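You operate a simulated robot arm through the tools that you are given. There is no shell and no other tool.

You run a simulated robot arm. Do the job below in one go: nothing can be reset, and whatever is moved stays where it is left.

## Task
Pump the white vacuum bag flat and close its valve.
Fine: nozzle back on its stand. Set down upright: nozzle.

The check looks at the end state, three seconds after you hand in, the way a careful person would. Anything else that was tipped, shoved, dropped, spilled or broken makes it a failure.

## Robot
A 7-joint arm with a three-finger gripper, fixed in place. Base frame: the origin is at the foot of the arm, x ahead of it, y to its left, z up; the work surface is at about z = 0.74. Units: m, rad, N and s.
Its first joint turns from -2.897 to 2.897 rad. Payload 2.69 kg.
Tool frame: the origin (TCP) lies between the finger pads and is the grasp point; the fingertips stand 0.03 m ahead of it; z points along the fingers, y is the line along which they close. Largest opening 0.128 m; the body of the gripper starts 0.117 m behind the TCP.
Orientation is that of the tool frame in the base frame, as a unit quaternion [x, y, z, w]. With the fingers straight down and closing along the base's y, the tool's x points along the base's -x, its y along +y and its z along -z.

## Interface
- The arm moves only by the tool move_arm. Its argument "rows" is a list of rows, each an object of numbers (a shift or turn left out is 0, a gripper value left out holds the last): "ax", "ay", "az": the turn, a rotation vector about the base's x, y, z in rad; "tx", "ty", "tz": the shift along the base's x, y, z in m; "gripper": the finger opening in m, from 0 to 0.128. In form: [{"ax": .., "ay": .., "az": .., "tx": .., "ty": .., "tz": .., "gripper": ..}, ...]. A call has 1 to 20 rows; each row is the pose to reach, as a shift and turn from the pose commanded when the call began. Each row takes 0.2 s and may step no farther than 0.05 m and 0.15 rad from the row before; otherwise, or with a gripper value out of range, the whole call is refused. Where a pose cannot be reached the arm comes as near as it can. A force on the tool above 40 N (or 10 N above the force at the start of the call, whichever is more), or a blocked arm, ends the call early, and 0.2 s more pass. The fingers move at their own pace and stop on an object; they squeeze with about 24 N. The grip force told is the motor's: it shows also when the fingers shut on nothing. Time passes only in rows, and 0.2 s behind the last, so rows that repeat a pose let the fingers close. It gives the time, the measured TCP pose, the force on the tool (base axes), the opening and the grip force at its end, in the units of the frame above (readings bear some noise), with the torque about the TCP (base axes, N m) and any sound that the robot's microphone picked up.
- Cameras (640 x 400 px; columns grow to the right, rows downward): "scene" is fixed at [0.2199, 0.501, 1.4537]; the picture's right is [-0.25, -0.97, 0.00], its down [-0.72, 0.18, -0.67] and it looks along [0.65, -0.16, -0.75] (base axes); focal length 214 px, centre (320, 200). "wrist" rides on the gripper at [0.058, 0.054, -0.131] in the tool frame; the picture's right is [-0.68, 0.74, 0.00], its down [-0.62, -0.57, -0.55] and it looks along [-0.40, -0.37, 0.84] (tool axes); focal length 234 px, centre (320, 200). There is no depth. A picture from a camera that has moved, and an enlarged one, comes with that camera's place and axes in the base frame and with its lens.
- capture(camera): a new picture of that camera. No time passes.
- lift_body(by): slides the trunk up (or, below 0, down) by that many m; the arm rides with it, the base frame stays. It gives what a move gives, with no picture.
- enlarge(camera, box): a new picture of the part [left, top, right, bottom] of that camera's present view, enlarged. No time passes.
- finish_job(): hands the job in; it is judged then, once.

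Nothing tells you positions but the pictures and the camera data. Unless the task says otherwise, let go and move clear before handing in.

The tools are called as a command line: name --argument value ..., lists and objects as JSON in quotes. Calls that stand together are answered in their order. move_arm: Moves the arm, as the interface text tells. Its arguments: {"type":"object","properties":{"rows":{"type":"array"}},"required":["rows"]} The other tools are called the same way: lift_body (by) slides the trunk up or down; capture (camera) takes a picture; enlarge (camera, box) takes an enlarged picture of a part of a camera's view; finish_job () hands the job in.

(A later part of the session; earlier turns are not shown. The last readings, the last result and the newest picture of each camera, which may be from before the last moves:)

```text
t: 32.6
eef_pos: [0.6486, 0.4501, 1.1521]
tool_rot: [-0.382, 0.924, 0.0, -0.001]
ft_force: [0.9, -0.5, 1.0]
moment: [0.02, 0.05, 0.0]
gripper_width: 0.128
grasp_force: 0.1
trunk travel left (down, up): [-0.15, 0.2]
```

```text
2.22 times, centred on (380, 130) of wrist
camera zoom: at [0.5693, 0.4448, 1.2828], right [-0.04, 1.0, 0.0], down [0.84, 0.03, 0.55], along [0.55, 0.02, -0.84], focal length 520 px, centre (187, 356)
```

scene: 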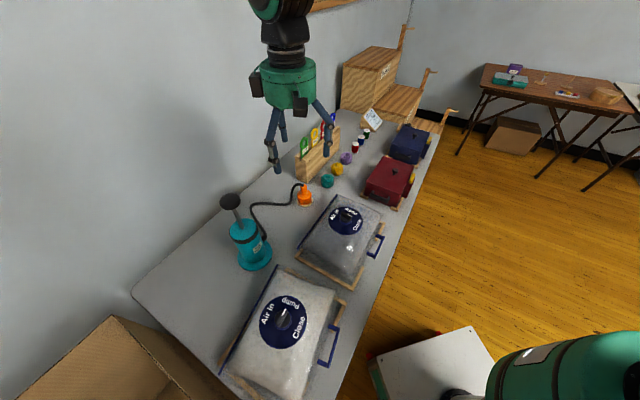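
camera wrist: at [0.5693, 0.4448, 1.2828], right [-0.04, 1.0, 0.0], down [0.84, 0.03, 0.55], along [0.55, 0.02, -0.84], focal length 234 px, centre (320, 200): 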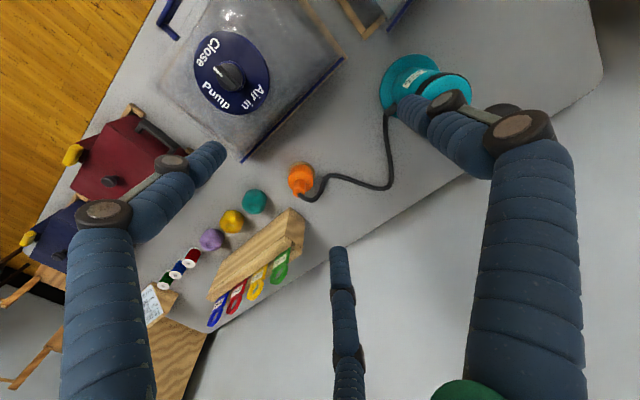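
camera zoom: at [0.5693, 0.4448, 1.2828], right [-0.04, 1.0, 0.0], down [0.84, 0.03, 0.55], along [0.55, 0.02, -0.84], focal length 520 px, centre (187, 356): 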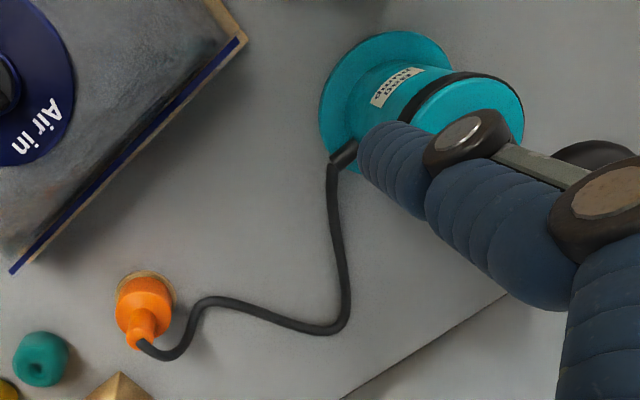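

The nozzle stands at about (0.841, 0.409), top z≈0.836, cup about 61 mm wide, hose leaving toward +y. I move above it with the hose lined up with a gap between fingers.

move_arm --rows '[{"tx": 0.04, "ty": -0.008, "tz": 0}, {"tx": 0.08, "ty": -0.016, "tz": 0}, {"tx": 0.12, "ty": -0.024, "tz": -0.02}, {"tx": 0.155, "ty": -0.033, "tz": -0.05}, {"tx": 0.18, "ty": -0.0408, "tz": -0.09}, {"tx": 0.1905, "ty": -0.0408, "tz": -0.13}, {"tx": 0.1905, "ty": -0.0408, "tz": -0.17}, {"tx": 0.1905, "ty": -0.0408, "tz": -0.19}, {"tx": 0.1905, "ty": -0.0408, "tz": -0.19}]'

capture --camera "wrist"

capture --camera "scene"

```text
t: 34.6
eef_pos: [0.8409, 0.4103, 0.9615]
tool_rot: [-0.383, 0.924, 0.0, -0.001]
ft_force: [0.0, -0.7, -0.2]
moment: [-0.01, 0.02, 0.01]
gripper_width: 0.1277
grasp_force: 0.1
trunk travel left (down, up): [-0.15, 0.2]
```

```text
taken
camera wrist: at [0.7604, 0.4054, 1.0925], right [-0.04, 1.0, 0.0], down [0.84, 0.03, 0.55], along [0.55, 0.02, -0.84], focal length 234 px, centre (320, 200)
```

wrist: 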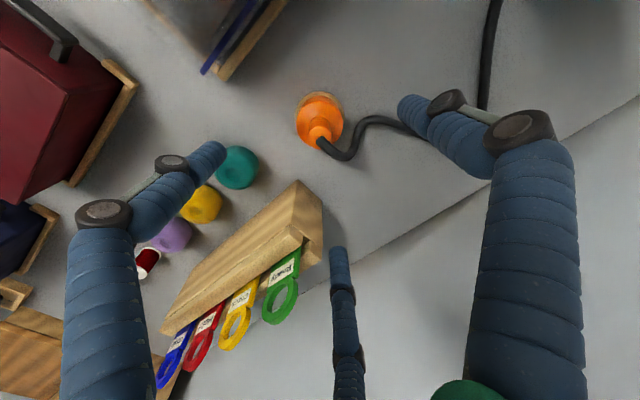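

```text
taken
```

scene: 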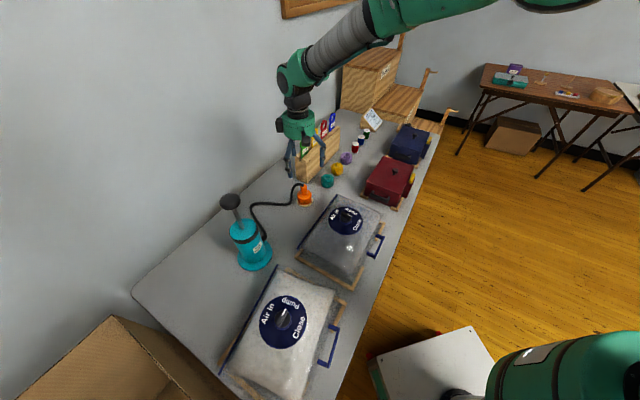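

enlarge --camera "wrist" --box '[270, 70, 400, 180]'

enlarge --camera "scene" --box '[260, 120, 360, 220]'

```text
3.64 times, centred on (335, 125) of wrist
camera zoom: at [0.7604, 0.4054, 1.0925], right [-0.04, 1.0, 0.0], down [0.84, 0.03, 0.55], along [0.55, 0.02, -0.84], focal length 852 px, centre (266, 473)
```

zoom: 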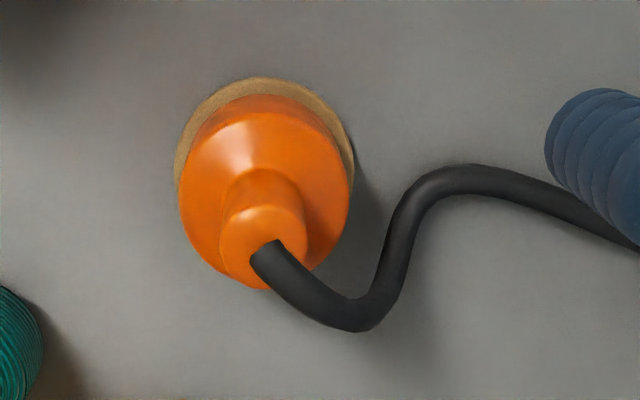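

```text
4.00 times, centred on (310, 170) of scene
camera zoom: at [0.2199, 0.501, 1.4537], right [-0.25, -0.97, 0.0], down [-0.72, 0.18, -0.67], along [0.65, -0.16, -0.75], focal length 858 px, centre (360, 320)
```

zoom: 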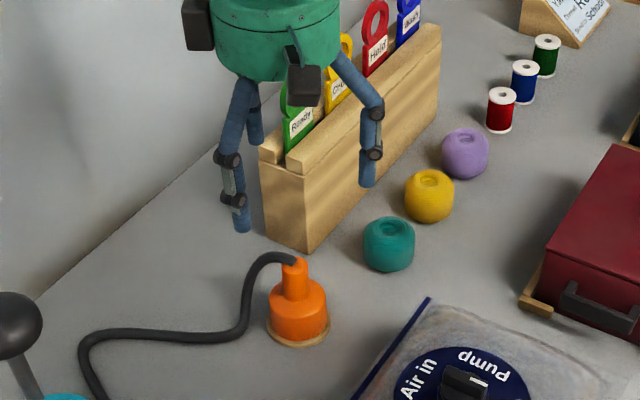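

The nozzle axis refines to about (0.841, 0.407). I turn 15° to centre the hose in the gap, then descend around the cup.

move_arm --rows '[{"az": -0.13, "ty": -0.002, "gripper": 0.105}, {"az": -0.26, "ty": -0.002}, {"az": -0.26, "ty": -0.002, "tz": -0.04}, {"az": -0.26, "ty": -0.002, "tz": -0.08}, {"az": -0.26, "ty": -0.002, "tz": -0.1}, {"az": -0.26, "ty": -0.002, "tz": -0.1}]'

capture --camera "wrist"

enlarge --camera "scene" --box '[260, 120, 360, 220]'

```text
t: 36.0
eef_pos: [0.8402, 0.4068, 0.8624]
tool_rot: [-0.259, 0.966, 0.0, 0.0]
ft_force: [0.2, 0.4, -0.1]
moment: [-0.02, -0.01, -0.01]
gripper_width: 0.105
grasp_force: 0.0
trunk travel left (down, up): [-0.15, 0.2]
```

```text
taken
camera wrist: at [0.7606, 0.423, 0.9928], right [0.22, 0.98, 0.0], down [0.82, -0.18, 0.55], along [0.54, -0.12, -0.84], focal length 234 px, centre (320, 200)
```

wrist: 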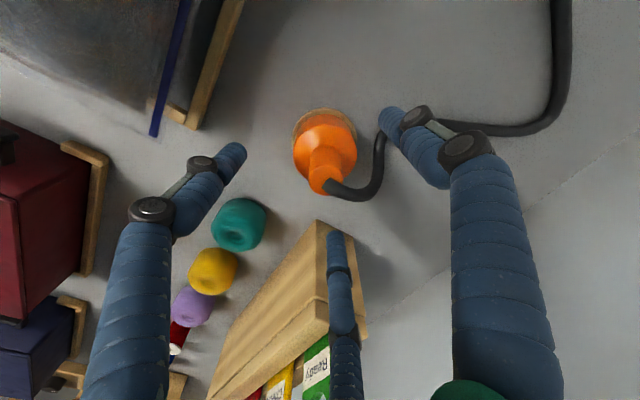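

```text
4.00 times, centred on (310, 170) of scene
camera zoom: at [0.2199, 0.501, 1.4537], right [-0.25, -0.97, 0.0], down [-0.72, 0.18, -0.67], along [0.65, -0.16, -0.75], focal length 858 px, centre (360, 320)
```

zoom: 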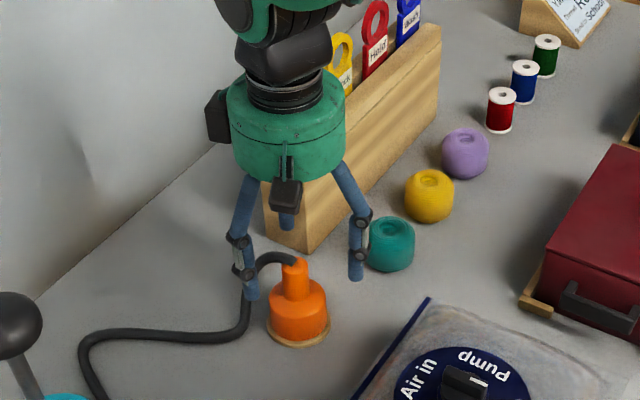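

The fingers clear the hose and the wooden block. I descend onto the cup and close.

move_arm --rows '[{"tz": -0.03, "tx": 0.001}, {"tz": -0.058, "tx": 0.001}, {"tz": -0.058, "tx": 0.001, "gripper": 0.08}, {"tz": -0.058, "tx": 0.001, "gripper": 0.06}, {"tz": -0.058, "tx": 0.001, "gripper": 0.045}, {"tz": -0.058, "tx": 0.001, "gripper": 0.045}]'

capture --camera "wrist"

enlarge --camera "scene" --box '[260, 120, 360, 220]'

```text
t: 37.4
eef_pos: [0.8428, 0.4075, 0.8028]
tool_rot: [-0.26, 0.966, 0.002, 0.001]
ft_force: [10.5, 3.6, 5.1]
moment: [0.32, -0.54, 0.01]
gripper_width: 0.0635
grasp_force: 24.1
trunk travel left (down, up): [-0.15, 0.2]
```

```text
taken
camera wrist: at [0.7632, 0.4227, 0.9354], right [0.22, 0.98, 0.0], down [0.81, -0.18, 0.55], along [0.54, -0.12, -0.83], focal length 234 px, centre (320, 200)
```

wrist: 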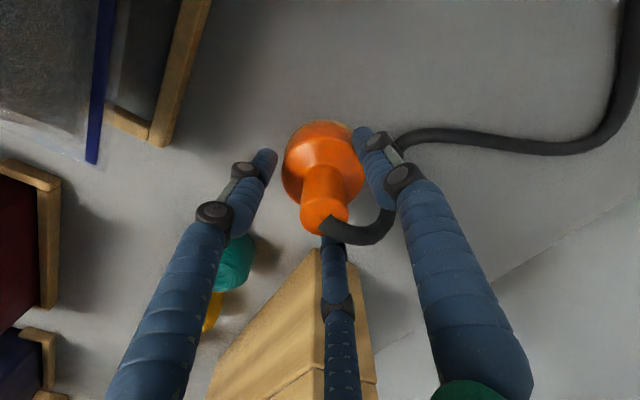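

```text
4.00 times, centred on (310, 170) of scene
camera zoom: at [0.2199, 0.501, 1.4537], right [-0.25, -0.97, 0.0], down [-0.72, 0.18, -0.67], along [0.65, -0.16, -0.75], focal length 858 px, centre (360, 320)
```

zoom: 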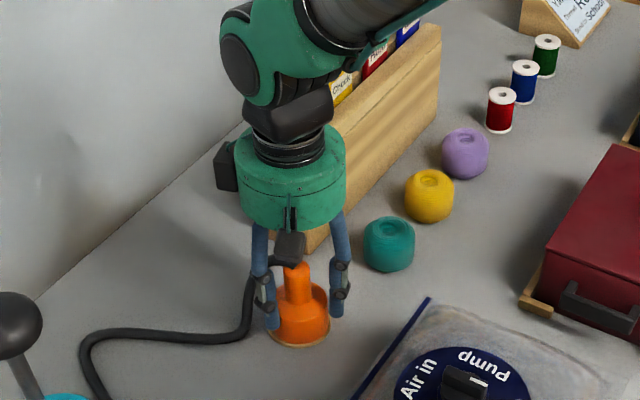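

The grip is firm (63 mm) but a sideways force shows that the hand is slightly off centre. I open a little, shift 3 mm in +x and 1.5 mm in +y, and close again.

move_arm --rows '[{"gripper": 0.08}, {"gripper": 0.08, "tx": 0.003, "ty": 0.0015}, {"gripper": 0.06, "tx": 0.003, "ty": 0.0015}, {"gripper": 0.045, "tx": 0.003, "ty": 0.0015}, {"gripper": 0.045, "tx": 0.003, "ty": 0.0015}]'

enlarge --camera "wrist" --box '[230, 90, 420, 270]'

```text
t: 38.6
eef_pos: [0.8444, 0.4074, 0.8033]
tool_rot: [-0.259, 0.966, 0.0, 0.0]
ft_force: [1.0, -0.3, 0.4]
moment: [0.01, 0.01, 0.01]
gripper_width: 0.0625
grasp_force: 24.4
trunk travel left (down, up): [-0.15, 0.2]
```

```text
2.22 times, centred on (325, 180) of wrist
camera zoom: at [0.7657, 0.424, 0.9343], right [0.22, 0.98, 0.0], down [0.82, -0.18, 0.55], along [0.54, -0.12, -0.84], focal length 520 px, centre (309, 244)
```

zoom: 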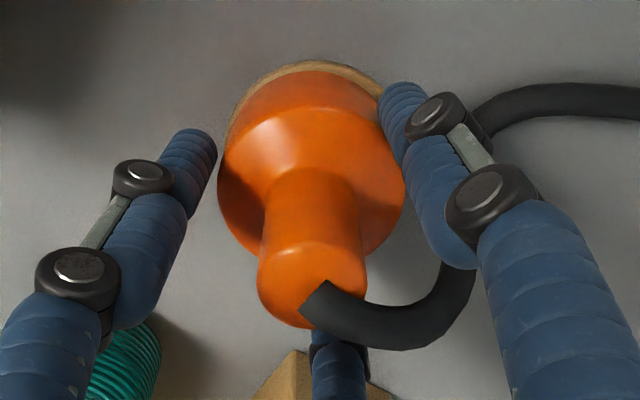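

Now the grip is balanced (62.5 mm, negligible side force); I note this pose (0.845, 0.4085, 0.803) as the stand pose. I lift gently and check that the nozzle comes along.

move_arm --rows '[{"tz": 0.01}, {"tz": 0.025}, {"tz": 0.05}, {"tz": 0.08}, {"tz": 0.08}]'

capture --camera "wrist"

capture --camera "scene"

```text
t: 39.8
eef_pos: [0.8442, 0.4084, 0.8839]
tool_rot: [-0.259, 0.966, 0.0, 0.0]
ft_force: [0.0, -0.1, 0.2]
moment: [-0.06, -0.02, 0.01]
gripper_width: 0.0628
grasp_force: 24.1
trunk travel left (down, up): [-0.15, 0.2]
```

```text
taken
camera wrist: at [0.7659, 0.4228, 1.0157], right [0.22, 0.98, 0.0], down [0.82, -0.18, 0.55], along [0.54, -0.12, -0.84], focal length 234 px, centre (320, 200)
```

wrist: 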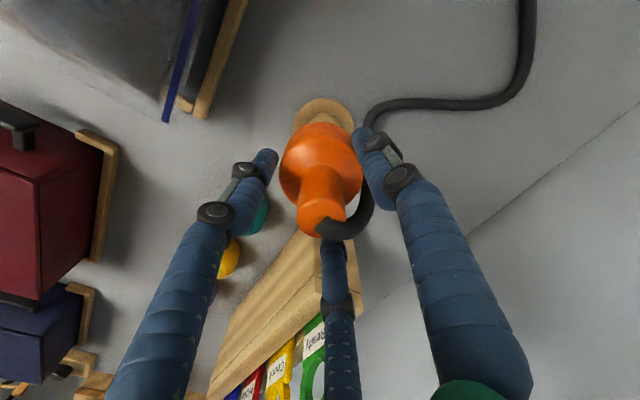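

```text
taken
```

scene: 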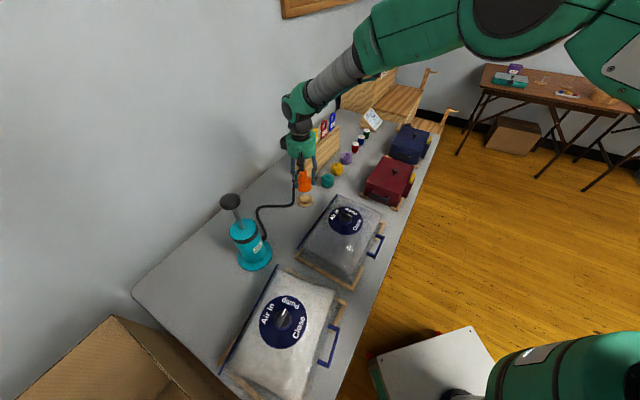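

The nozzle came off its stand cleanly and hangs straight. I raise it and carry it across, on the robot side of the pump, to above the white bag's valve.

move_arm --rows '[{"tz": 0.045, "az": -0.1}, {"tz": 0.09, "az": -0.2}, {"tz": 0.135, "az": -0.3}, {"tz": 0.17, "tx": -0.03, "ty": 0, "az": -0.4}, {"tz": 0.18, "tx": -0.07, "ty": 0.005, "az": -0.5236}, {"tz": 0.18, "tx": -0.11, "ty": 0.01, "az": -0.5236}, {"tz": 0.18, "tx": -0.15, "ty": 0.02, "az": -0.5236}, {"tz": 0.18, "tx": -0.19, "ty": 0.03, "az": -0.5236}, {"tz": 0.18, "tx": -0.23, "ty": 0.045, "az": -0.5236}, {"tz": 0.18, "tx": -0.27, "ty": 0.06, "az": -0.5236}, {"tz": 0.18, "tx": -0.31, "ty": 0.08, "az": -0.5236}, {"tz": 0.18, "tx": -0.35, "ty": 0.1, "az": -0.5236}, {"tz": 0.18, "tx": -0.39, "ty": 0.12, "az": -0.5236}, {"tz": 0.18, "tx": -0.43, "ty": 0.135, "az": -0.5236}, {"tz": 0.18, "tx": -0.46, "ty": 0.145, "az": -0.5236}, {"tz": 0.18, "tx": -0.4772, "ty": 0.148, "az": -0.5236}, {"tz": 0.18, "tx": -0.4772, "ty": 0.148, "az": -0.5236}]'

capture --camera "wrist"

capture --camera "scene"

```text
t: 43.4
eef_pos: [0.3669, 0.5557, 1.0618]
tool_rot: [0.0, 1.0, 0.0, 0.0]
ft_force: [-1.0, -0.1, -0.2]
moment: [0.01, -0.01, 0.01]
gripper_width: 0.0626
grasp_force: 23.8
trunk travel left (down, up): [-0.15, 0.2]
```

```text
taken
camera wrist: at [0.3075, 0.6085, 1.1932], right [0.68, 0.74, 0.0], down [0.62, -0.56, 0.55], along [0.4, -0.37, -0.84], focal length 234 px, centre (320, 200)
```

wrist: 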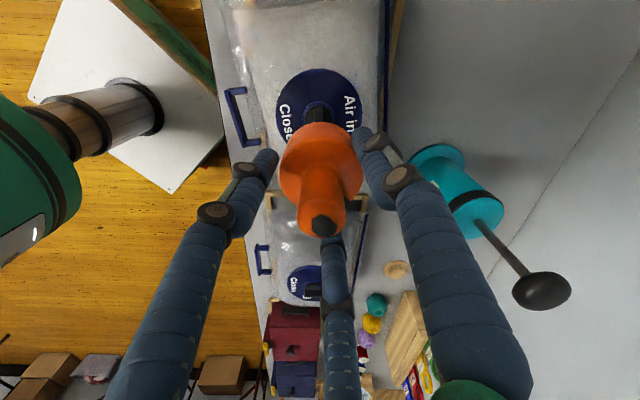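

```text
taken
```

scene: 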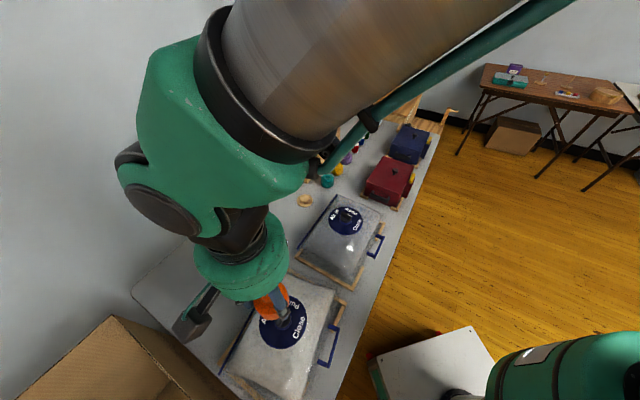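

enlarge --camera "wrist" --box '[240, 90, 420, 250]'

enlarge --camera "wrist" --box '[380, 120, 600, 320]'

enlarge --camera "scene" --box '[140, 230, 360, 400]'

```text
2.50 times, centred on (330, 170) of wrist
camera zoom: at [0.3075, 0.6085, 1.1932], right [0.68, 0.74, 0.0], down [0.62, -0.56, 0.55], along [0.4, -0.37, -0.84], focal length 585 px, centre (295, 275)
```

zoom: 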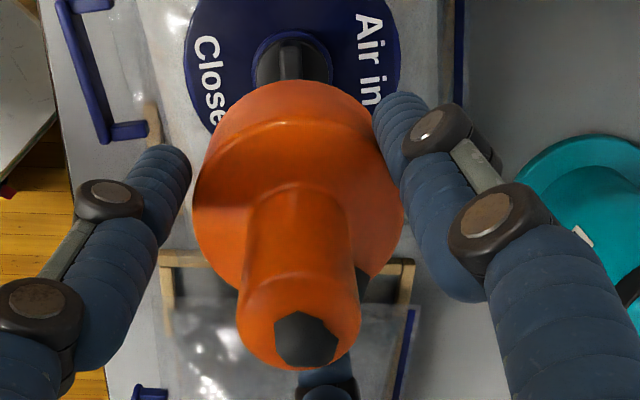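

```text
2.00 times, centred on (490, 220) of wrist
camera zoom: at [0.3075, 0.6085, 1.1932], right [0.68, 0.74, 0.0], down [0.62, -0.56, 0.55], along [0.4, -0.37, -0.84], focal length 468 px, centre (-20, 160)
```

zoom: 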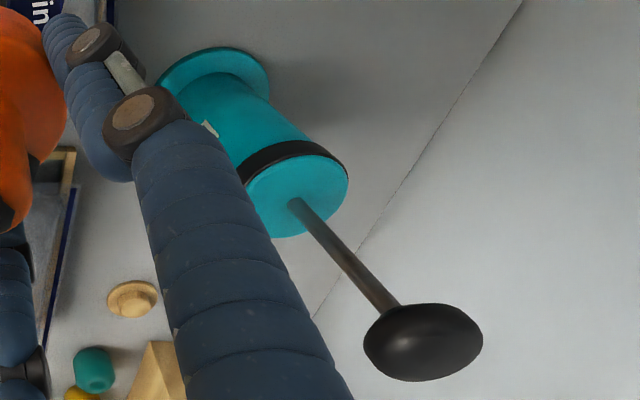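

```text
2.35 times, centred on (250, 315) of scene
camera zoom: at [0.2199, 0.501, 1.4537], right [-0.25, -0.97, 0.0], down [-0.72, 0.18, -0.67], along [0.65, -0.16, -0.75], focal length 505 px, centre (485, -71)
```

zoom: 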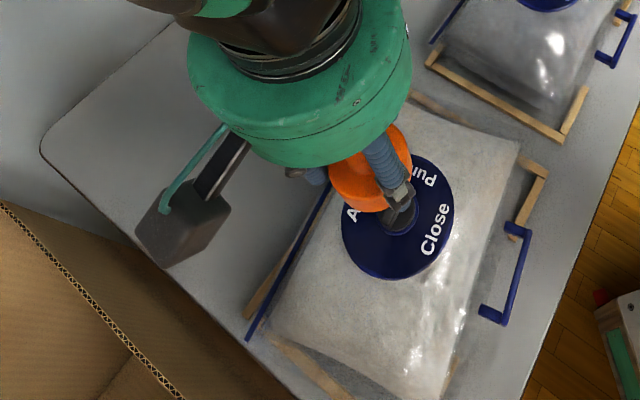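

The nozzle hangs true over the valve, and the empty stand with its peg is still in place. I lower it until just above the knob and check the alignment.

move_arm --rows '[{"tz": -0.04}, {"tz": -0.075}, {"tz": -0.095}, {"tz": -0.095}]'

enlarge --camera "wrist" --box '[240, 60, 420, 240]'

enlarge --camera "scene" --box '[200, 260, 350, 400]'

```text
t: 44.4
eef_pos: [0.3661, 0.5568, 0.9688]
tool_rot: [-0.001, 1.0, 0.0, 0.0]
ft_force: [-0.4, -0.2, -0.7]
moment: [0.01, -0.03, -0.01]
gripper_width: 0.0625
grasp_force: 24.6
trunk travel left (down, up): [-0.15, 0.2]
```

```text
2.22 times, centred on (330, 150) of wrist
camera zoom: at [0.3066, 0.6099, 1.0994], right [0.68, 0.74, 0.0], down [0.62, -0.56, 0.55], along [0.4, -0.37, -0.84], focal length 520 px, centre (298, 311)
```

zoom: 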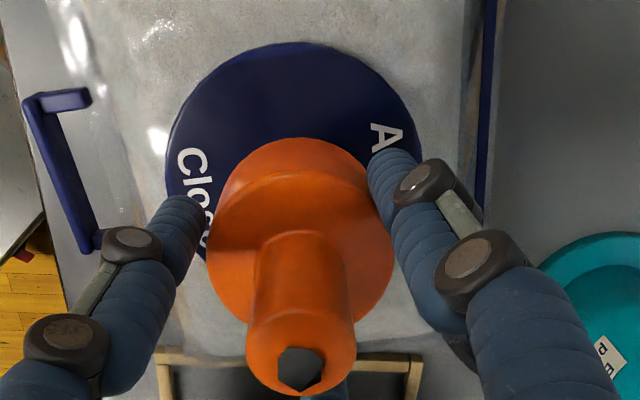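

```text
2.86 times, centred on (275, 330) of scene
camera zoom: at [0.2199, 0.501, 1.4537], right [-0.25, -0.97, 0.0], down [-0.72, 0.18, -0.67], along [0.65, -0.16, -0.75], focal length 613 px, centre (449, -171)
```

zoom: 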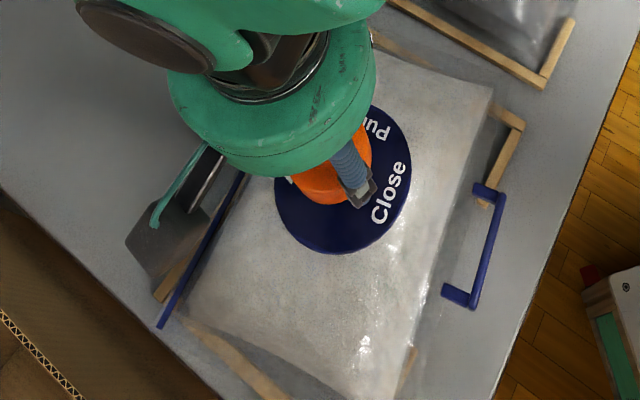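

I notice the bag turned a few degrees in its tray when I turned the knob, and its valve is now about 4–5 mm further in −y. I'll raise a little, correct the offset and look again.

move_arm --rows '[{"tz": 0.04, "ty": -0.0045, "tx": 0.0005}, {"tz": 0.08, "ty": -0.0045, "tx": 0.0005}, {"tz": 0.11, "ty": -0.0045, "tx": 0.0005}, {"tz": 0.11, "ty": -0.0045, "tx": 0.0005}]'

enlarge --camera "wrist" --box '[260, 55, 380, 175]'

enlarge --camera "scene" --box '[200, 260, 350, 400]'

```text
t: 45.4
eef_pos: [0.3663, 0.5512, 1.0774]
tool_rot: [-0.001, 1.0, 0.0, 0.0]
ft_force: [-0.1, 0.5, -1.3]
moment: [-0.01, 0.0, 0.03]
gripper_width: 0.0623
grasp_force: 24.0
trunk travel left (down, up): [-0.15, 0.2]
```

```text
3.33 times, centred on (320, 115) of wrist
camera zoom: at [0.3068, 0.6045, 1.2093], right [0.68, 0.74, 0.0], down [0.62, -0.56, 0.55], along [0.4, -0.37, -0.84], focal length 781 px, centre (320, 483)
```

zoom: 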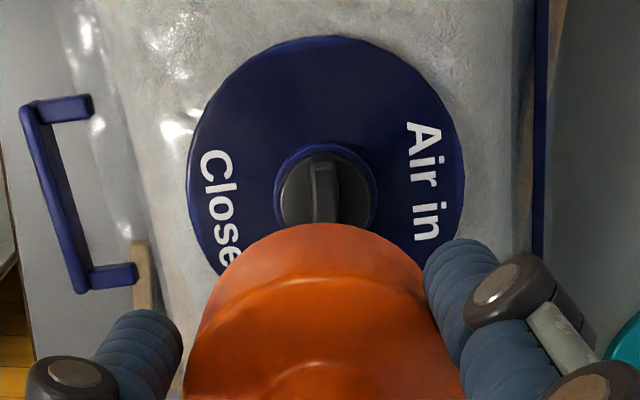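

```text
2.86 times, centred on (275, 330) of scene
camera zoom: at [0.2199, 0.501, 1.4537], right [-0.25, -0.97, 0.0], down [-0.72, 0.18, -0.67], along [0.65, -0.16, -0.75], focal length 613 px, centre (449, -171)
```

zoom: 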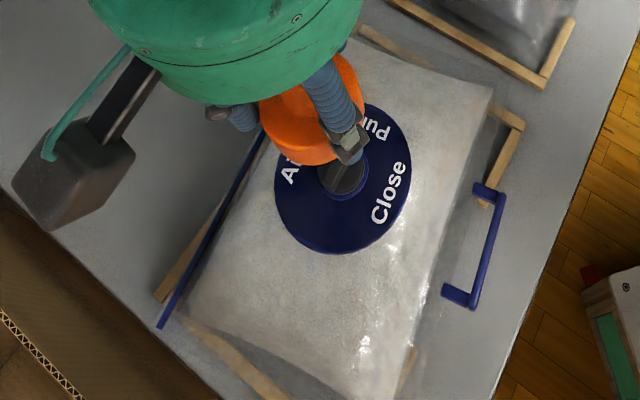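

The valve now sits about 2.5 mm to the right in the view. I correct by (+1, +2.5) mm and lower the nozzle over the knob, watching the force.

move_arm --rows '[{"tx": 0.001, "ty": 0.0025, "tz": -0.03}, {"tx": 0.001, "ty": 0.0025, "tz": -0.07}, {"tx": 0.001, "ty": 0.0025, "tz": -0.1}, {"tx": 0.001, "ty": 0.0025, "tz": -0.115}, {"tx": 0.001, "ty": 0.0025, "tz": -0.13}, {"tx": 0.001, "ty": 0.0025, "tz": -0.14}, {"tx": 0.001, "ty": 0.0025, "tz": -0.14}]'

enlarge --camera "wrist" --box '[240, 60, 420, 240]'

enlarge --camera "scene" --box '[200, 260, 350, 400]'

```text
t: 47.0
eef_pos: [0.3686, 0.5551, 0.9387]
tool_rot: [0.0, 1.0, 0.0, 0.0]
ft_force: [-0.2, -0.5, -0.1]
moment: [-0.04, 0.0, -0.01]
gripper_width: 0.0624
grasp_force: 23.8
trunk travel left (down, up): [-0.15, 0.2]
```

```text
2.22 times, centred on (330, 150) of wrist
camera zoom: at [0.309, 0.6073, 1.0697], right [0.68, 0.74, 0.0], down [0.62, -0.56, 0.55], along [0.4, -0.37, -0.84], focal length 520 px, centre (298, 311)
```

zoom: 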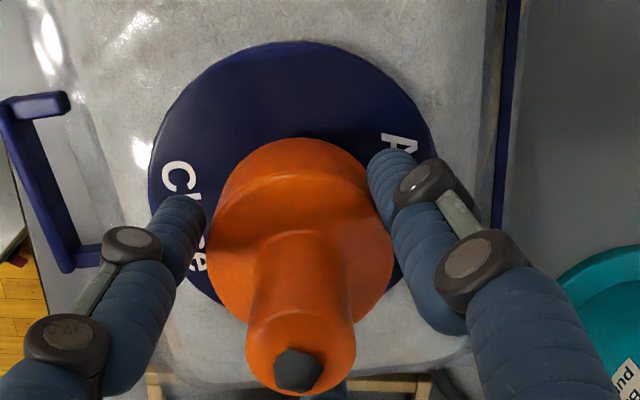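

```text
2.86 times, centred on (275, 330) of scene
camera zoom: at [0.2199, 0.501, 1.4537], right [-0.25, -0.97, 0.0], down [-0.72, 0.18, -0.67], along [0.65, -0.16, -0.75], focal length 613 px, centre (449, -171)
```

zoom: 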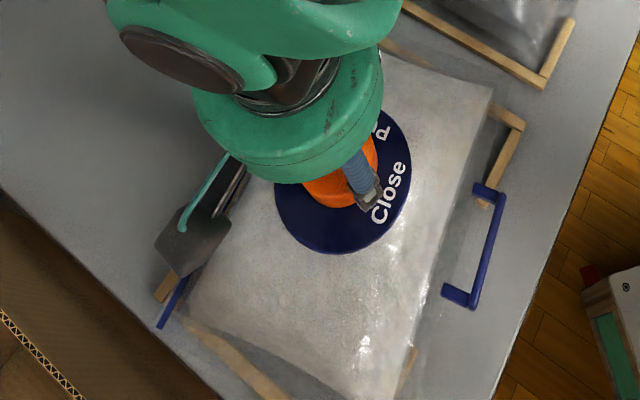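

No contact so far, so the cup is slipping over the knob. I continue down in small steps.

move_arm --rows '[{"tz": -0.006}, {"tz": -0.012}, {"tz": -0.016}, {"tz": -0.016}]'

```text
t: 48.0
eef_pos: [0.3684, 0.5557, 0.9211]
tool_rot: [-0.001, 1.0, 0.0, 0.0]
ft_force: [0.3, -1.5, 3.4]
moment: [0.02, 0.08, 0.0]
gripper_width: 0.0624
grasp_force: 24.1
trunk travel left (down, up): [-0.15, 0.2]
```

move_arm --rows '[{"tz": -0.002}, {"tz": -0.004}, {"tz": -0.004}]'

enlarge --camera "wrist" --box '[240, 60, 420, 240]'

enlarge --camera "scene" --box '[240, 270, 340, 370]'

```text
t: 48.8
eef_pos: [0.3684, 0.5549, 0.9176]
tool_rot: [-0.001, 1.0, 0.0, 0.0]
ft_force: [-0.1, 0.4, 3.4]
moment: [0.13, 0.06, -0.07]
gripper_width: 0.0624
grasp_force: 23.9
trunk travel left (down, up): [-0.15, 0.2]
```

```text
2.22 times, centred on (330, 150) of wrist
camera zoom: at [0.3091, 0.6065, 1.0491], right [0.68, 0.74, 0.0], down [0.62, -0.57, 0.55], along [0.4, -0.37, -0.84], focal length 520 px, centre (298, 311)
```

zoom: 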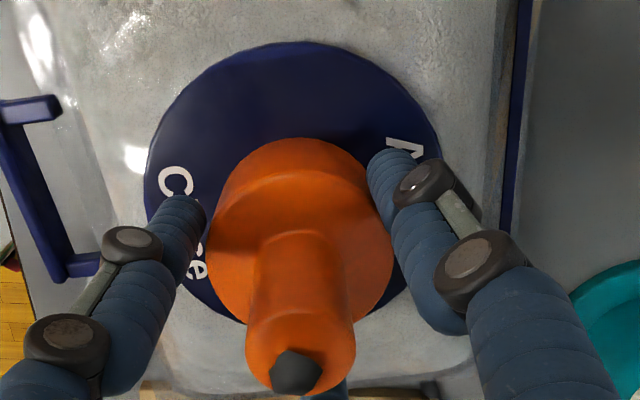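

```text
4.00 times, centred on (290, 320) of scene
camera zoom: at [0.2199, 0.501, 1.4537], right [-0.25, -0.97, 0.0], down [-0.72, 0.18, -0.67], along [0.65, -0.16, -0.75], focal length 858 px, centre (440, -280)
```

zoom: 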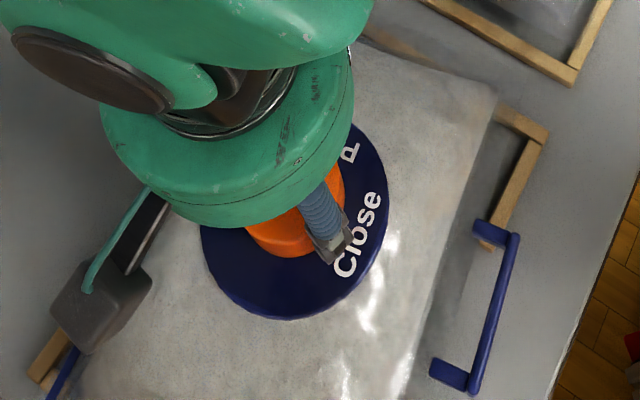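

move_arm --rows '[{"tz": -0.003}, {"tz": -0.005}, {"tz": -0.005}]'

```text
t: 49.6
eef_pos: [0.3682, 0.5543, 0.9144]
tool_rot: [-0.001, 1.0, 0.0, 0.0]
ft_force: [-0.7, -1.1, 3.2]
moment: [0.03, 0.08, 0.0]
gripper_width: 0.0624
grasp_force: 24.1
trunk travel left (down, up): [-0.15, 0.2]
```

move_arm --rows '[{"tz": -0.003}, {"tz": -0.005}, {"tz": -0.005}]'

enlarge --camera "scene" --box '[240, 270, 340, 370]'

enlarge --camera "wrist" --box '[240, 60, 420, 240]'

```text
t: 50.4
eef_pos: [0.3678, 0.5543, 0.9085]
tool_rot: [-0.001, 1.0, 0.0, 0.001]
ft_force: [0.2, -0.4, 4.0]
moment: [0.1, 0.2, 0.04]
gripper_width: 0.0623
grasp_force: 23.8
trunk travel left (down, up): [-0.15, 0.2]
```

```text
4.00 times, centred on (290, 320) of scene
camera zoom: at [0.2199, 0.501, 1.4537], right [-0.25, -0.97, 0.0], down [-0.72, 0.18, -0.67], along [0.65, -0.16, -0.75], focal length 858 px, centre (440, -280)
```

zoom: 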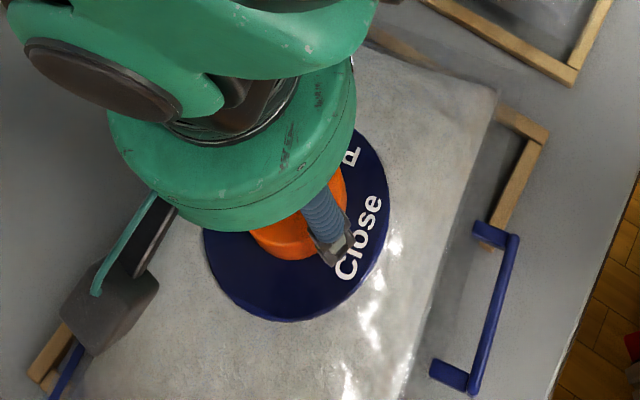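

```text
2.22 times, centred on (330, 150) of wrist
camera zoom: at [0.3094, 0.6061, 1.0397], right [0.68, 0.74, 0.0], down [0.62, -0.56, 0.55], along [0.4, -0.37, -0.84], focal length 520 px, centre (298, 311)
```

zoom: 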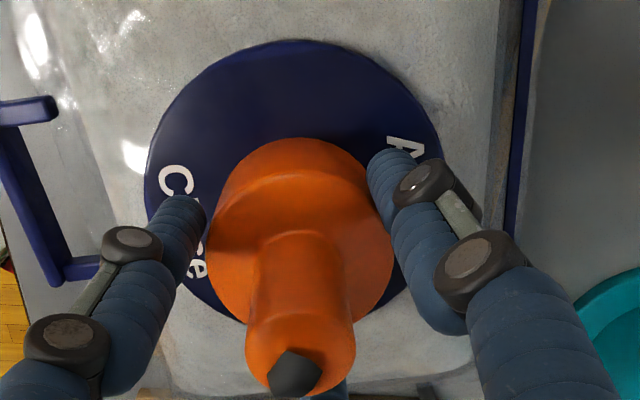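

The dial gives with the hand, so the nozzle sits on the dial over the valve. I ease up to nearly zero load, open the fingers and check it stands by itself.

move_arm --rows '[{"tz": 0.008}, {"tz": 0.009}, {"tz": 0.009, "gripper": 0.075}, {"tz": 0.009, "gripper": 0.1}, {"tz": 0.009, "gripper": 0.1}]'

capture --camera "wrist"

enlarge --camera "scene" --box '[240, 270, 340, 370]'

```text
t: 51.6
eef_pos: [0.3688, 0.5537, 0.9191]
tool_rot: [0.0, 1.0, 0.0, 0.0]
ft_force: [-0.2, -0.2, -0.8]
moment: [0.01, -0.01, -0.01]
gripper_width: 0.1001
grasp_force: 0.0
trunk travel left (down, up): [-0.15, 0.2]
```

```text
taken
camera wrist: at [0.31, 0.6059, 1.0488], right [0.68, 0.74, 0.0], down [0.62, -0.56, 0.55], along [0.4, -0.37, -0.84], focal length 234 px, centre (320, 200)
```

wrist: 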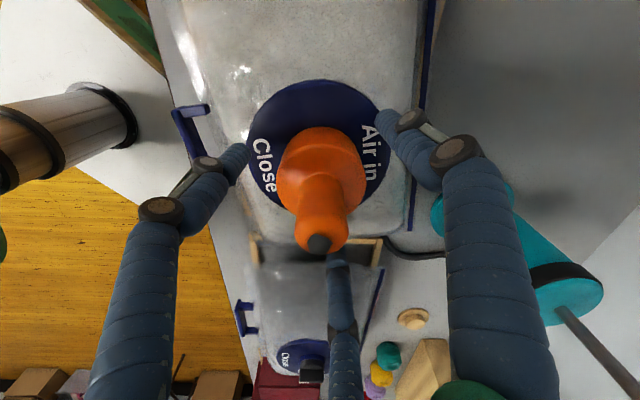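

```text
4.00 times, centred on (290, 320) of scene
camera zoom: at [0.2199, 0.501, 1.4537], right [-0.25, -0.97, 0.0], down [-0.72, 0.18, -0.67], along [0.65, -0.16, -0.75], focal length 858 px, centre (440, -280)
```

zoom: 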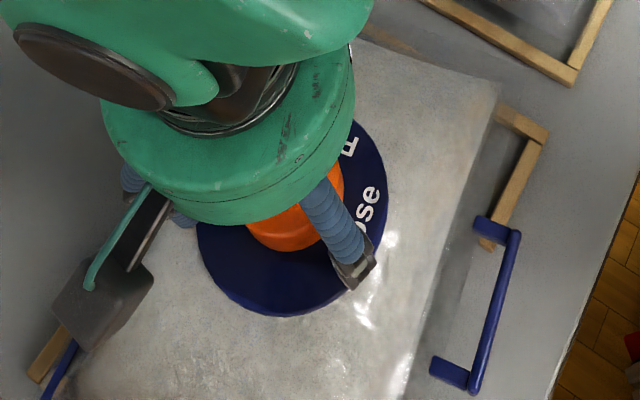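

The nozzle stands on its own on the valve. I rise straight up and look at it from above.

move_arm --rows '[{"tz": 0.02}, {"tz": 0.05}, {"tz": 0.09}, {"tz": 0.13}, {"tz": 0.17}, {"tz": 0.2}, {"tz": 0.2}]'

capture --camera "wrist"

capture --camera "scene"

```text
t: 53.2
eef_pos: [0.3695, 0.5534, 1.1194]
tool_rot: [-0.001, 1.0, 0.0, -0.001]
ft_force: [0.5, -0.1, 0.6]
moment: [0.03, -0.02, 0.0]
gripper_width: 0.1001
grasp_force: 0.1
trunk travel left (down, up): [-0.15, 0.2]
```

```text
taken
camera wrist: at [0.3099, 0.6056, 1.2494], right [0.68, 0.74, 0.0], down [0.62, -0.56, 0.55], along [0.4, -0.37, -0.84], focal length 234 px, centre (320, 200)
```

wrist: 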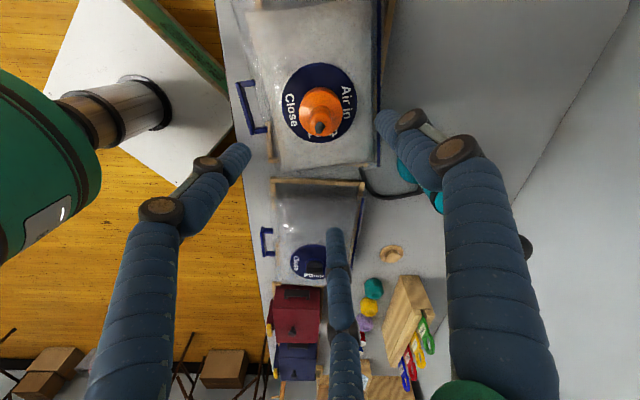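

```text
taken
```

scene: 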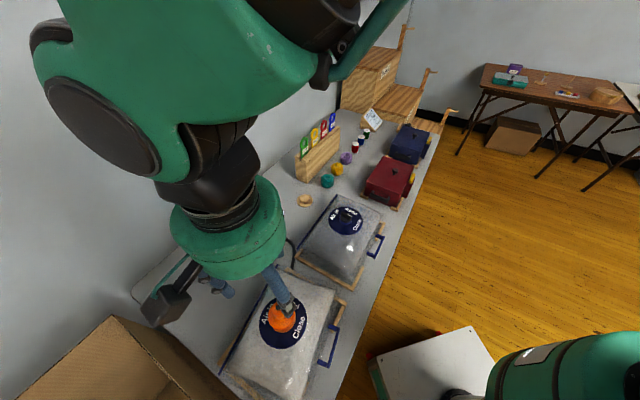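

enlarge --camera "wrist" --box '[235, 30, 415, 200]'

enlarge --camera "scene" --box '[240, 260, 350, 370]'

```text
2.35 times, centred on (325, 115) of wrist
camera zoom: at [0.3099, 0.6056, 1.2494], right [0.68, 0.74, 0.0], down [0.62, -0.56, 0.55], along [0.4, -0.37, -0.84], focal length 551 px, centre (308, 400)
```

zoom: 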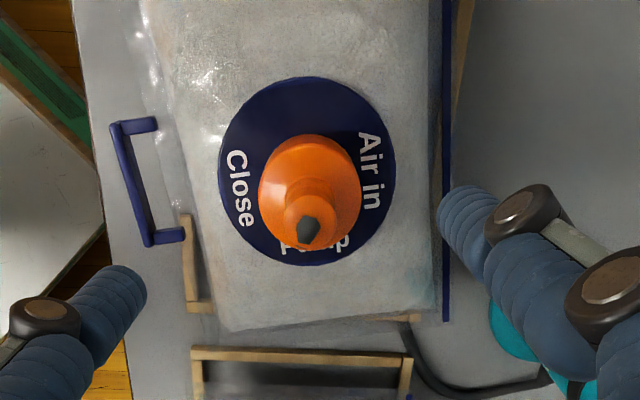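

```text
3.64 times, centred on (295, 315) of scene
camera zoom: at [0.2199, 0.501, 1.4537], right [-0.25, -0.97, 0.0], down [-0.72, 0.18, -0.67], along [0.65, -0.16, -0.75], focal length 780 px, centre (411, -218)
```

zoom: 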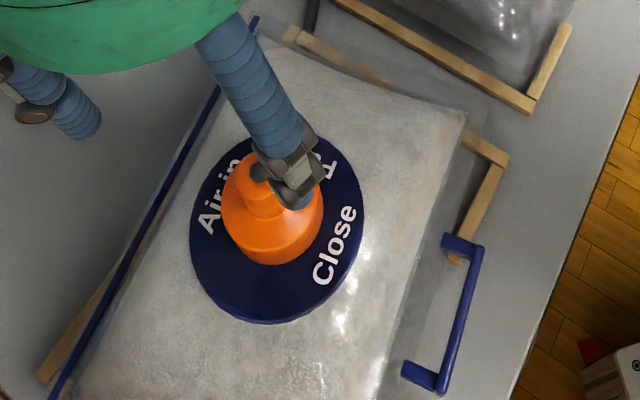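

The nozzle sits upright, centred on the valve. The pump's ball handle is at about (0.644, 0.636, 1.027); I move above it.

move_arm --rows '[{"tz": 0.04, "gripper": 0.128}, {"tz": 0.07, "tx": 0.03, "ty": 0.01}, {"tz": 0.08, "tx": 0.07, "ty": 0.02}, {"tz": 0.08, "tx": 0.11, "ty": 0.032}, {"tz": 0.08, "tx": 0.15, "ty": 0.045}, {"tz": 0.08, "tx": 0.19, "ty": 0.057}, {"tz": 0.08, "tx": 0.23, "ty": 0.07}, {"tz": 0.08, "tx": 0.26, "ty": 0.078}, {"tz": 0.08, "tx": 0.2745, "ty": 0.0815}, {"tz": 0.08, "tx": 0.2745, "ty": 0.0815}]'

capture --camera "wrist"

capture --camera "scene"

```text
t: 55.4
eef_pos: [0.6448, 0.6361, 1.195]
tool_rot: [-0.001, 1.0, 0.0, 0.0]
ft_force: [0.5, 0.0, -0.2]
moment: [0.01, 0.01, -0.02]
gripper_width: 0.1282
grasp_force: 0.1
trunk travel left (down, up): [-0.15, 0.2]
```

```text
taken
camera wrist: at [0.5857, 0.6883, 1.3274], right [0.68, 0.74, 0.0], down [0.62, -0.56, 0.55], along [0.4, -0.37, -0.84], focal length 234 px, centre (320, 200)
```

wrist: 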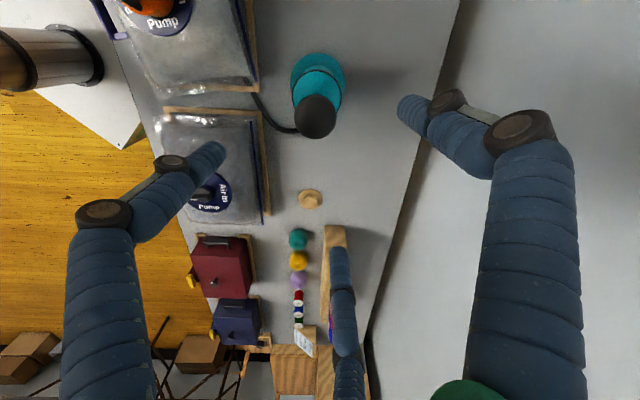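

```text
taken
```

scene: 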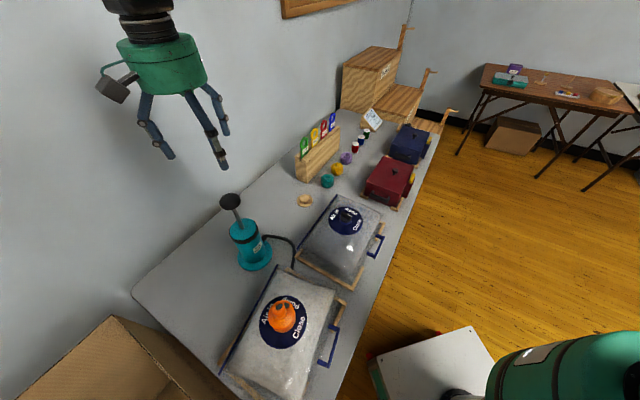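

enlarge --camera "wrist" --box '[260, 40, 380, 150]'

enlarge --camera "scene" --box '[200, 180, 360, 370]'

enlarge --camera "scene" --box '[210, 185, 290, 275]'

```text
3.64 times, centred on (320, 95) of wrist
camera zoom: at [0.5857, 0.6883, 1.3274], right [0.68, 0.74, 0.0], down [0.62, -0.56, 0.55], along [0.4, -0.37, -0.84], focal length 852 px, centre (320, 582)
```

zoom: 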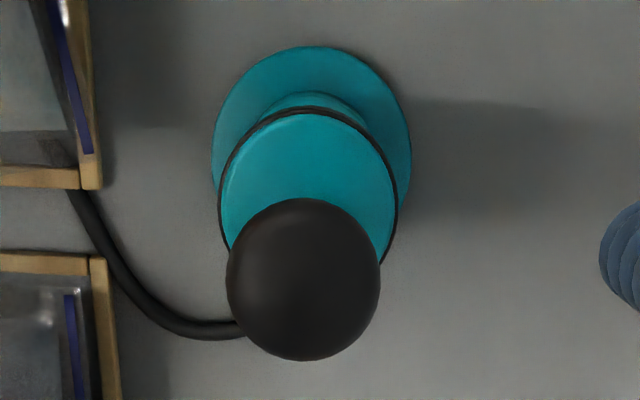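

```text
2.11 times, centred on (280, 275) of scene
camera zoom: at [0.2199, 0.501, 1.4537], right [-0.25, -0.97, 0.0], down [-0.72, 0.18, -0.67], along [0.65, -0.16, -0.75], focal length 452 px, centre (404, 42)
```

zoom: 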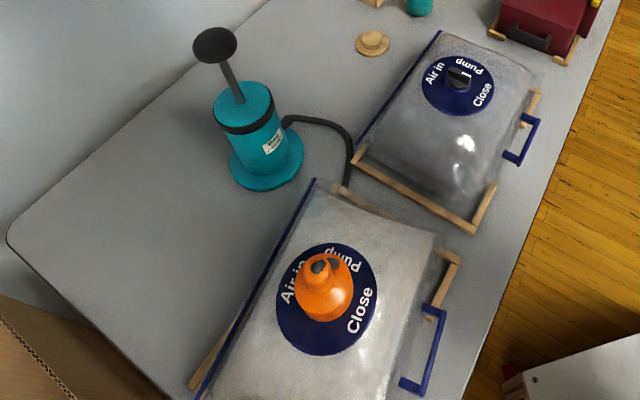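

```text
4.44 times, centred on (250, 230) of scene
camera zoom: at [0.2199, 0.501, 1.4537], right [-0.25, -0.97, 0.0], down [-0.72, 0.18, -0.67], along [0.65, -0.16, -0.75], focal length 953 px, centre (631, 67)
```

zoom: 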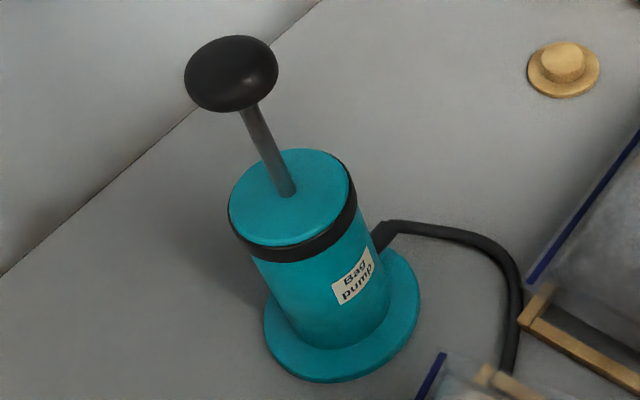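

The ball sits about 9 mm closer in x than the hand. I correct, descend to just above it and re-check.

move_arm --rows '[{"tx": -0.009, "ty": 0.001, "tz": -0.03}, {"tx": -0.009, "ty": 0.001, "tz": -0.06}, {"tx": -0.009, "ty": 0.001, "tz": -0.085}, {"tx": -0.009, "ty": 0.001, "tz": -0.085}]'

enlarge --camera "wrist" --box '[240, 60, 400, 220]'

enlarge --camera "scene" --box '[150, 100, 310, 280]'

```text
t: 56.4
eef_pos: [0.6371, 0.6353, 1.1128]
tool_rot: [-0.002, 1.0, 0.0, 0.0]
ft_force: [1.0, 0.4, -0.5]
moment: [-0.03, 0.02, 0.03]
gripper_width: 0.1281
grasp_force: 0.0
trunk travel left (down, up): [-0.15, 0.2]
```

```text
2.50 times, centred on (320, 140) of wrist
camera zoom: at [0.5769, 0.6875, 1.2433], right [0.68, 0.74, 0.0], down [0.62, -0.56, 0.55], along [0.4, -0.37, -0.84], focal length 585 px, centre (320, 350)
```

zoom: 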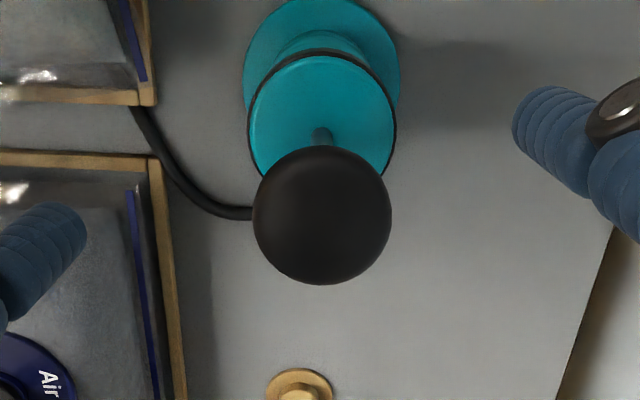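

```text
2.22 times, centred on (230, 190) of scene
camera zoom: at [0.2199, 0.501, 1.4537], right [-0.25, -0.97, 0.0], down [-0.72, 0.18, -0.67], along [0.65, -0.16, -0.75], focal length 477 px, centre (520, 222)
```

zoom: 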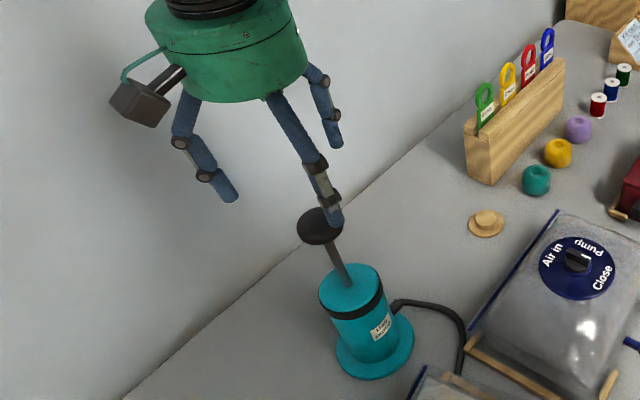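

The ball is centred under the hand. I descend around it and close the fingers on it.

move_arm --rows '[{"tz": -0.035}, {"tz": -0.0693}, {"tz": -0.0693, "gripper": 0.08}, {"tz": -0.0693, "gripper": 0.06}, {"tz": -0.0693, "gripper": 0.035}, {"tz": -0.0693, "gripper": 0.035}, {"tz": -0.0693, "gripper": 0.035}]'

enlarge --camera "wrist" --box '[240, 60, 400, 220]'

enlarge --camera "scene" --box '[180, 140, 300, 280]'

```text
t: 58.0
eef_pos: [0.636, 0.6352, 1.044]
tool_rot: [-0.001, 1.0, 0.0, 0.0]
ft_force: [8.8, 14.4, -4.1]
moment: [0.66, -0.49, 0.03]
gripper_width: 0.0495
grasp_force: 44.8
trunk travel left (down, up): [-0.15, 0.2]
```

```text
2.50 times, centred on (320, 140) of wrist
camera zoom: at [0.5768, 0.6882, 1.1747], right [0.68, 0.74, 0.0], down [0.62, -0.57, 0.55], along [0.41, -0.37, -0.84], focal length 585 px, centre (320, 350)
```

zoom: 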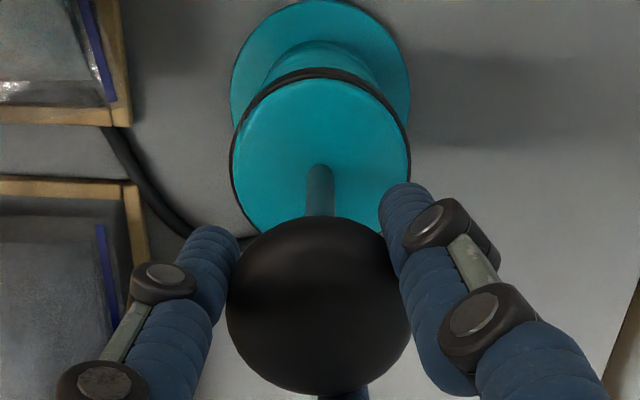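

```text
2.86 times, centred on (240, 210) of scene
camera zoom: at [0.2199, 0.501, 1.4537], right [-0.25, -0.97, 0.0], down [-0.72, 0.18, -0.67], along [0.65, -0.16, -0.75], focal length 613 px, centre (549, 171)
```

zoom: 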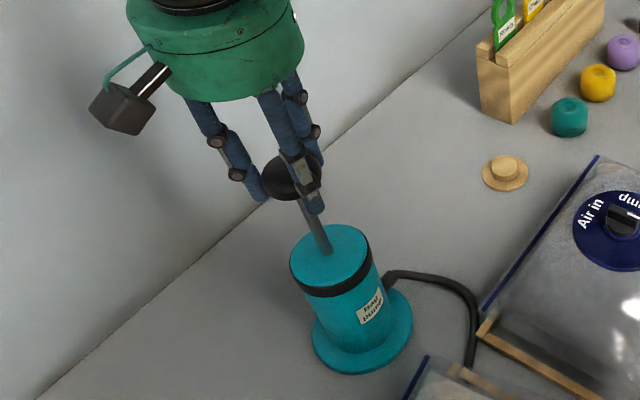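

The grip holds but pulls sideways (about 17 N), so the hand is a few mm off. I open, shift (+2.5, +4) mm, and close again.

move_arm --rows '[{"gripper": 0.07}, {"gripper": 0.07, "tx": 0.0025, "ty": 0.004}, {"gripper": 0.055, "tx": 0.0025, "ty": 0.004}, {"gripper": 0.045, "tx": 0.0025, "ty": 0.004}, {"gripper": 0.035, "tx": 0.0025, "ty": 0.004}, {"gripper": 0.035, "tx": 0.0025, "ty": 0.004}]'

enlarge --camera "scene" --box '[180, 140, 300, 280]'

```text
t: 59.4
eef_pos: [0.6377, 0.6377, 1.044]
tool_rot: [-0.001, 1.0, -0.001, -0.001]
ft_force: [-11.1, -8.4, -2.3]
moment: [-0.26, 0.36, -0.12]
gripper_width: 0.052
grasp_force: 13.3
trunk travel left (down, up): [-0.15, 0.2]
```

```text
2.86 times, centred on (240, 210) of scene
camera zoom: at [0.2199, 0.501, 1.4537], right [-0.25, -0.97, 0.0], down [-0.72, 0.18, -0.67], along [0.65, -0.16, -0.75], focal length 613 px, centre (549, 171)
```

zoom: 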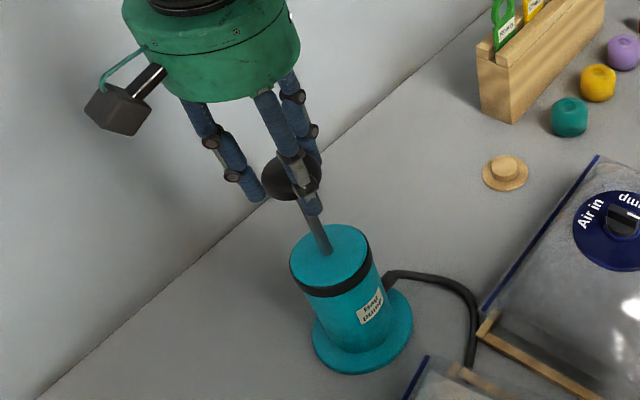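

move_arm --rows '[{"tx": -0.0014, "ty": -0.0015}, {"tx": -0.0014, "ty": -0.0015}, {"tx": -0.0014, "ty": -0.0015}]'

```text
t: 60.2
eef_pos: [0.6373, 0.6389, 1.0434]
tool_rot: [-0.001, 1.0, 0.0, 0.0]
ft_force: [1.7, -5.8, -5.4]
moment: [-0.05, -0.1, 0.0]
gripper_width: 0.0518
grasp_force: 12.8
trunk travel left (down, up): [-0.15, 0.2]
```

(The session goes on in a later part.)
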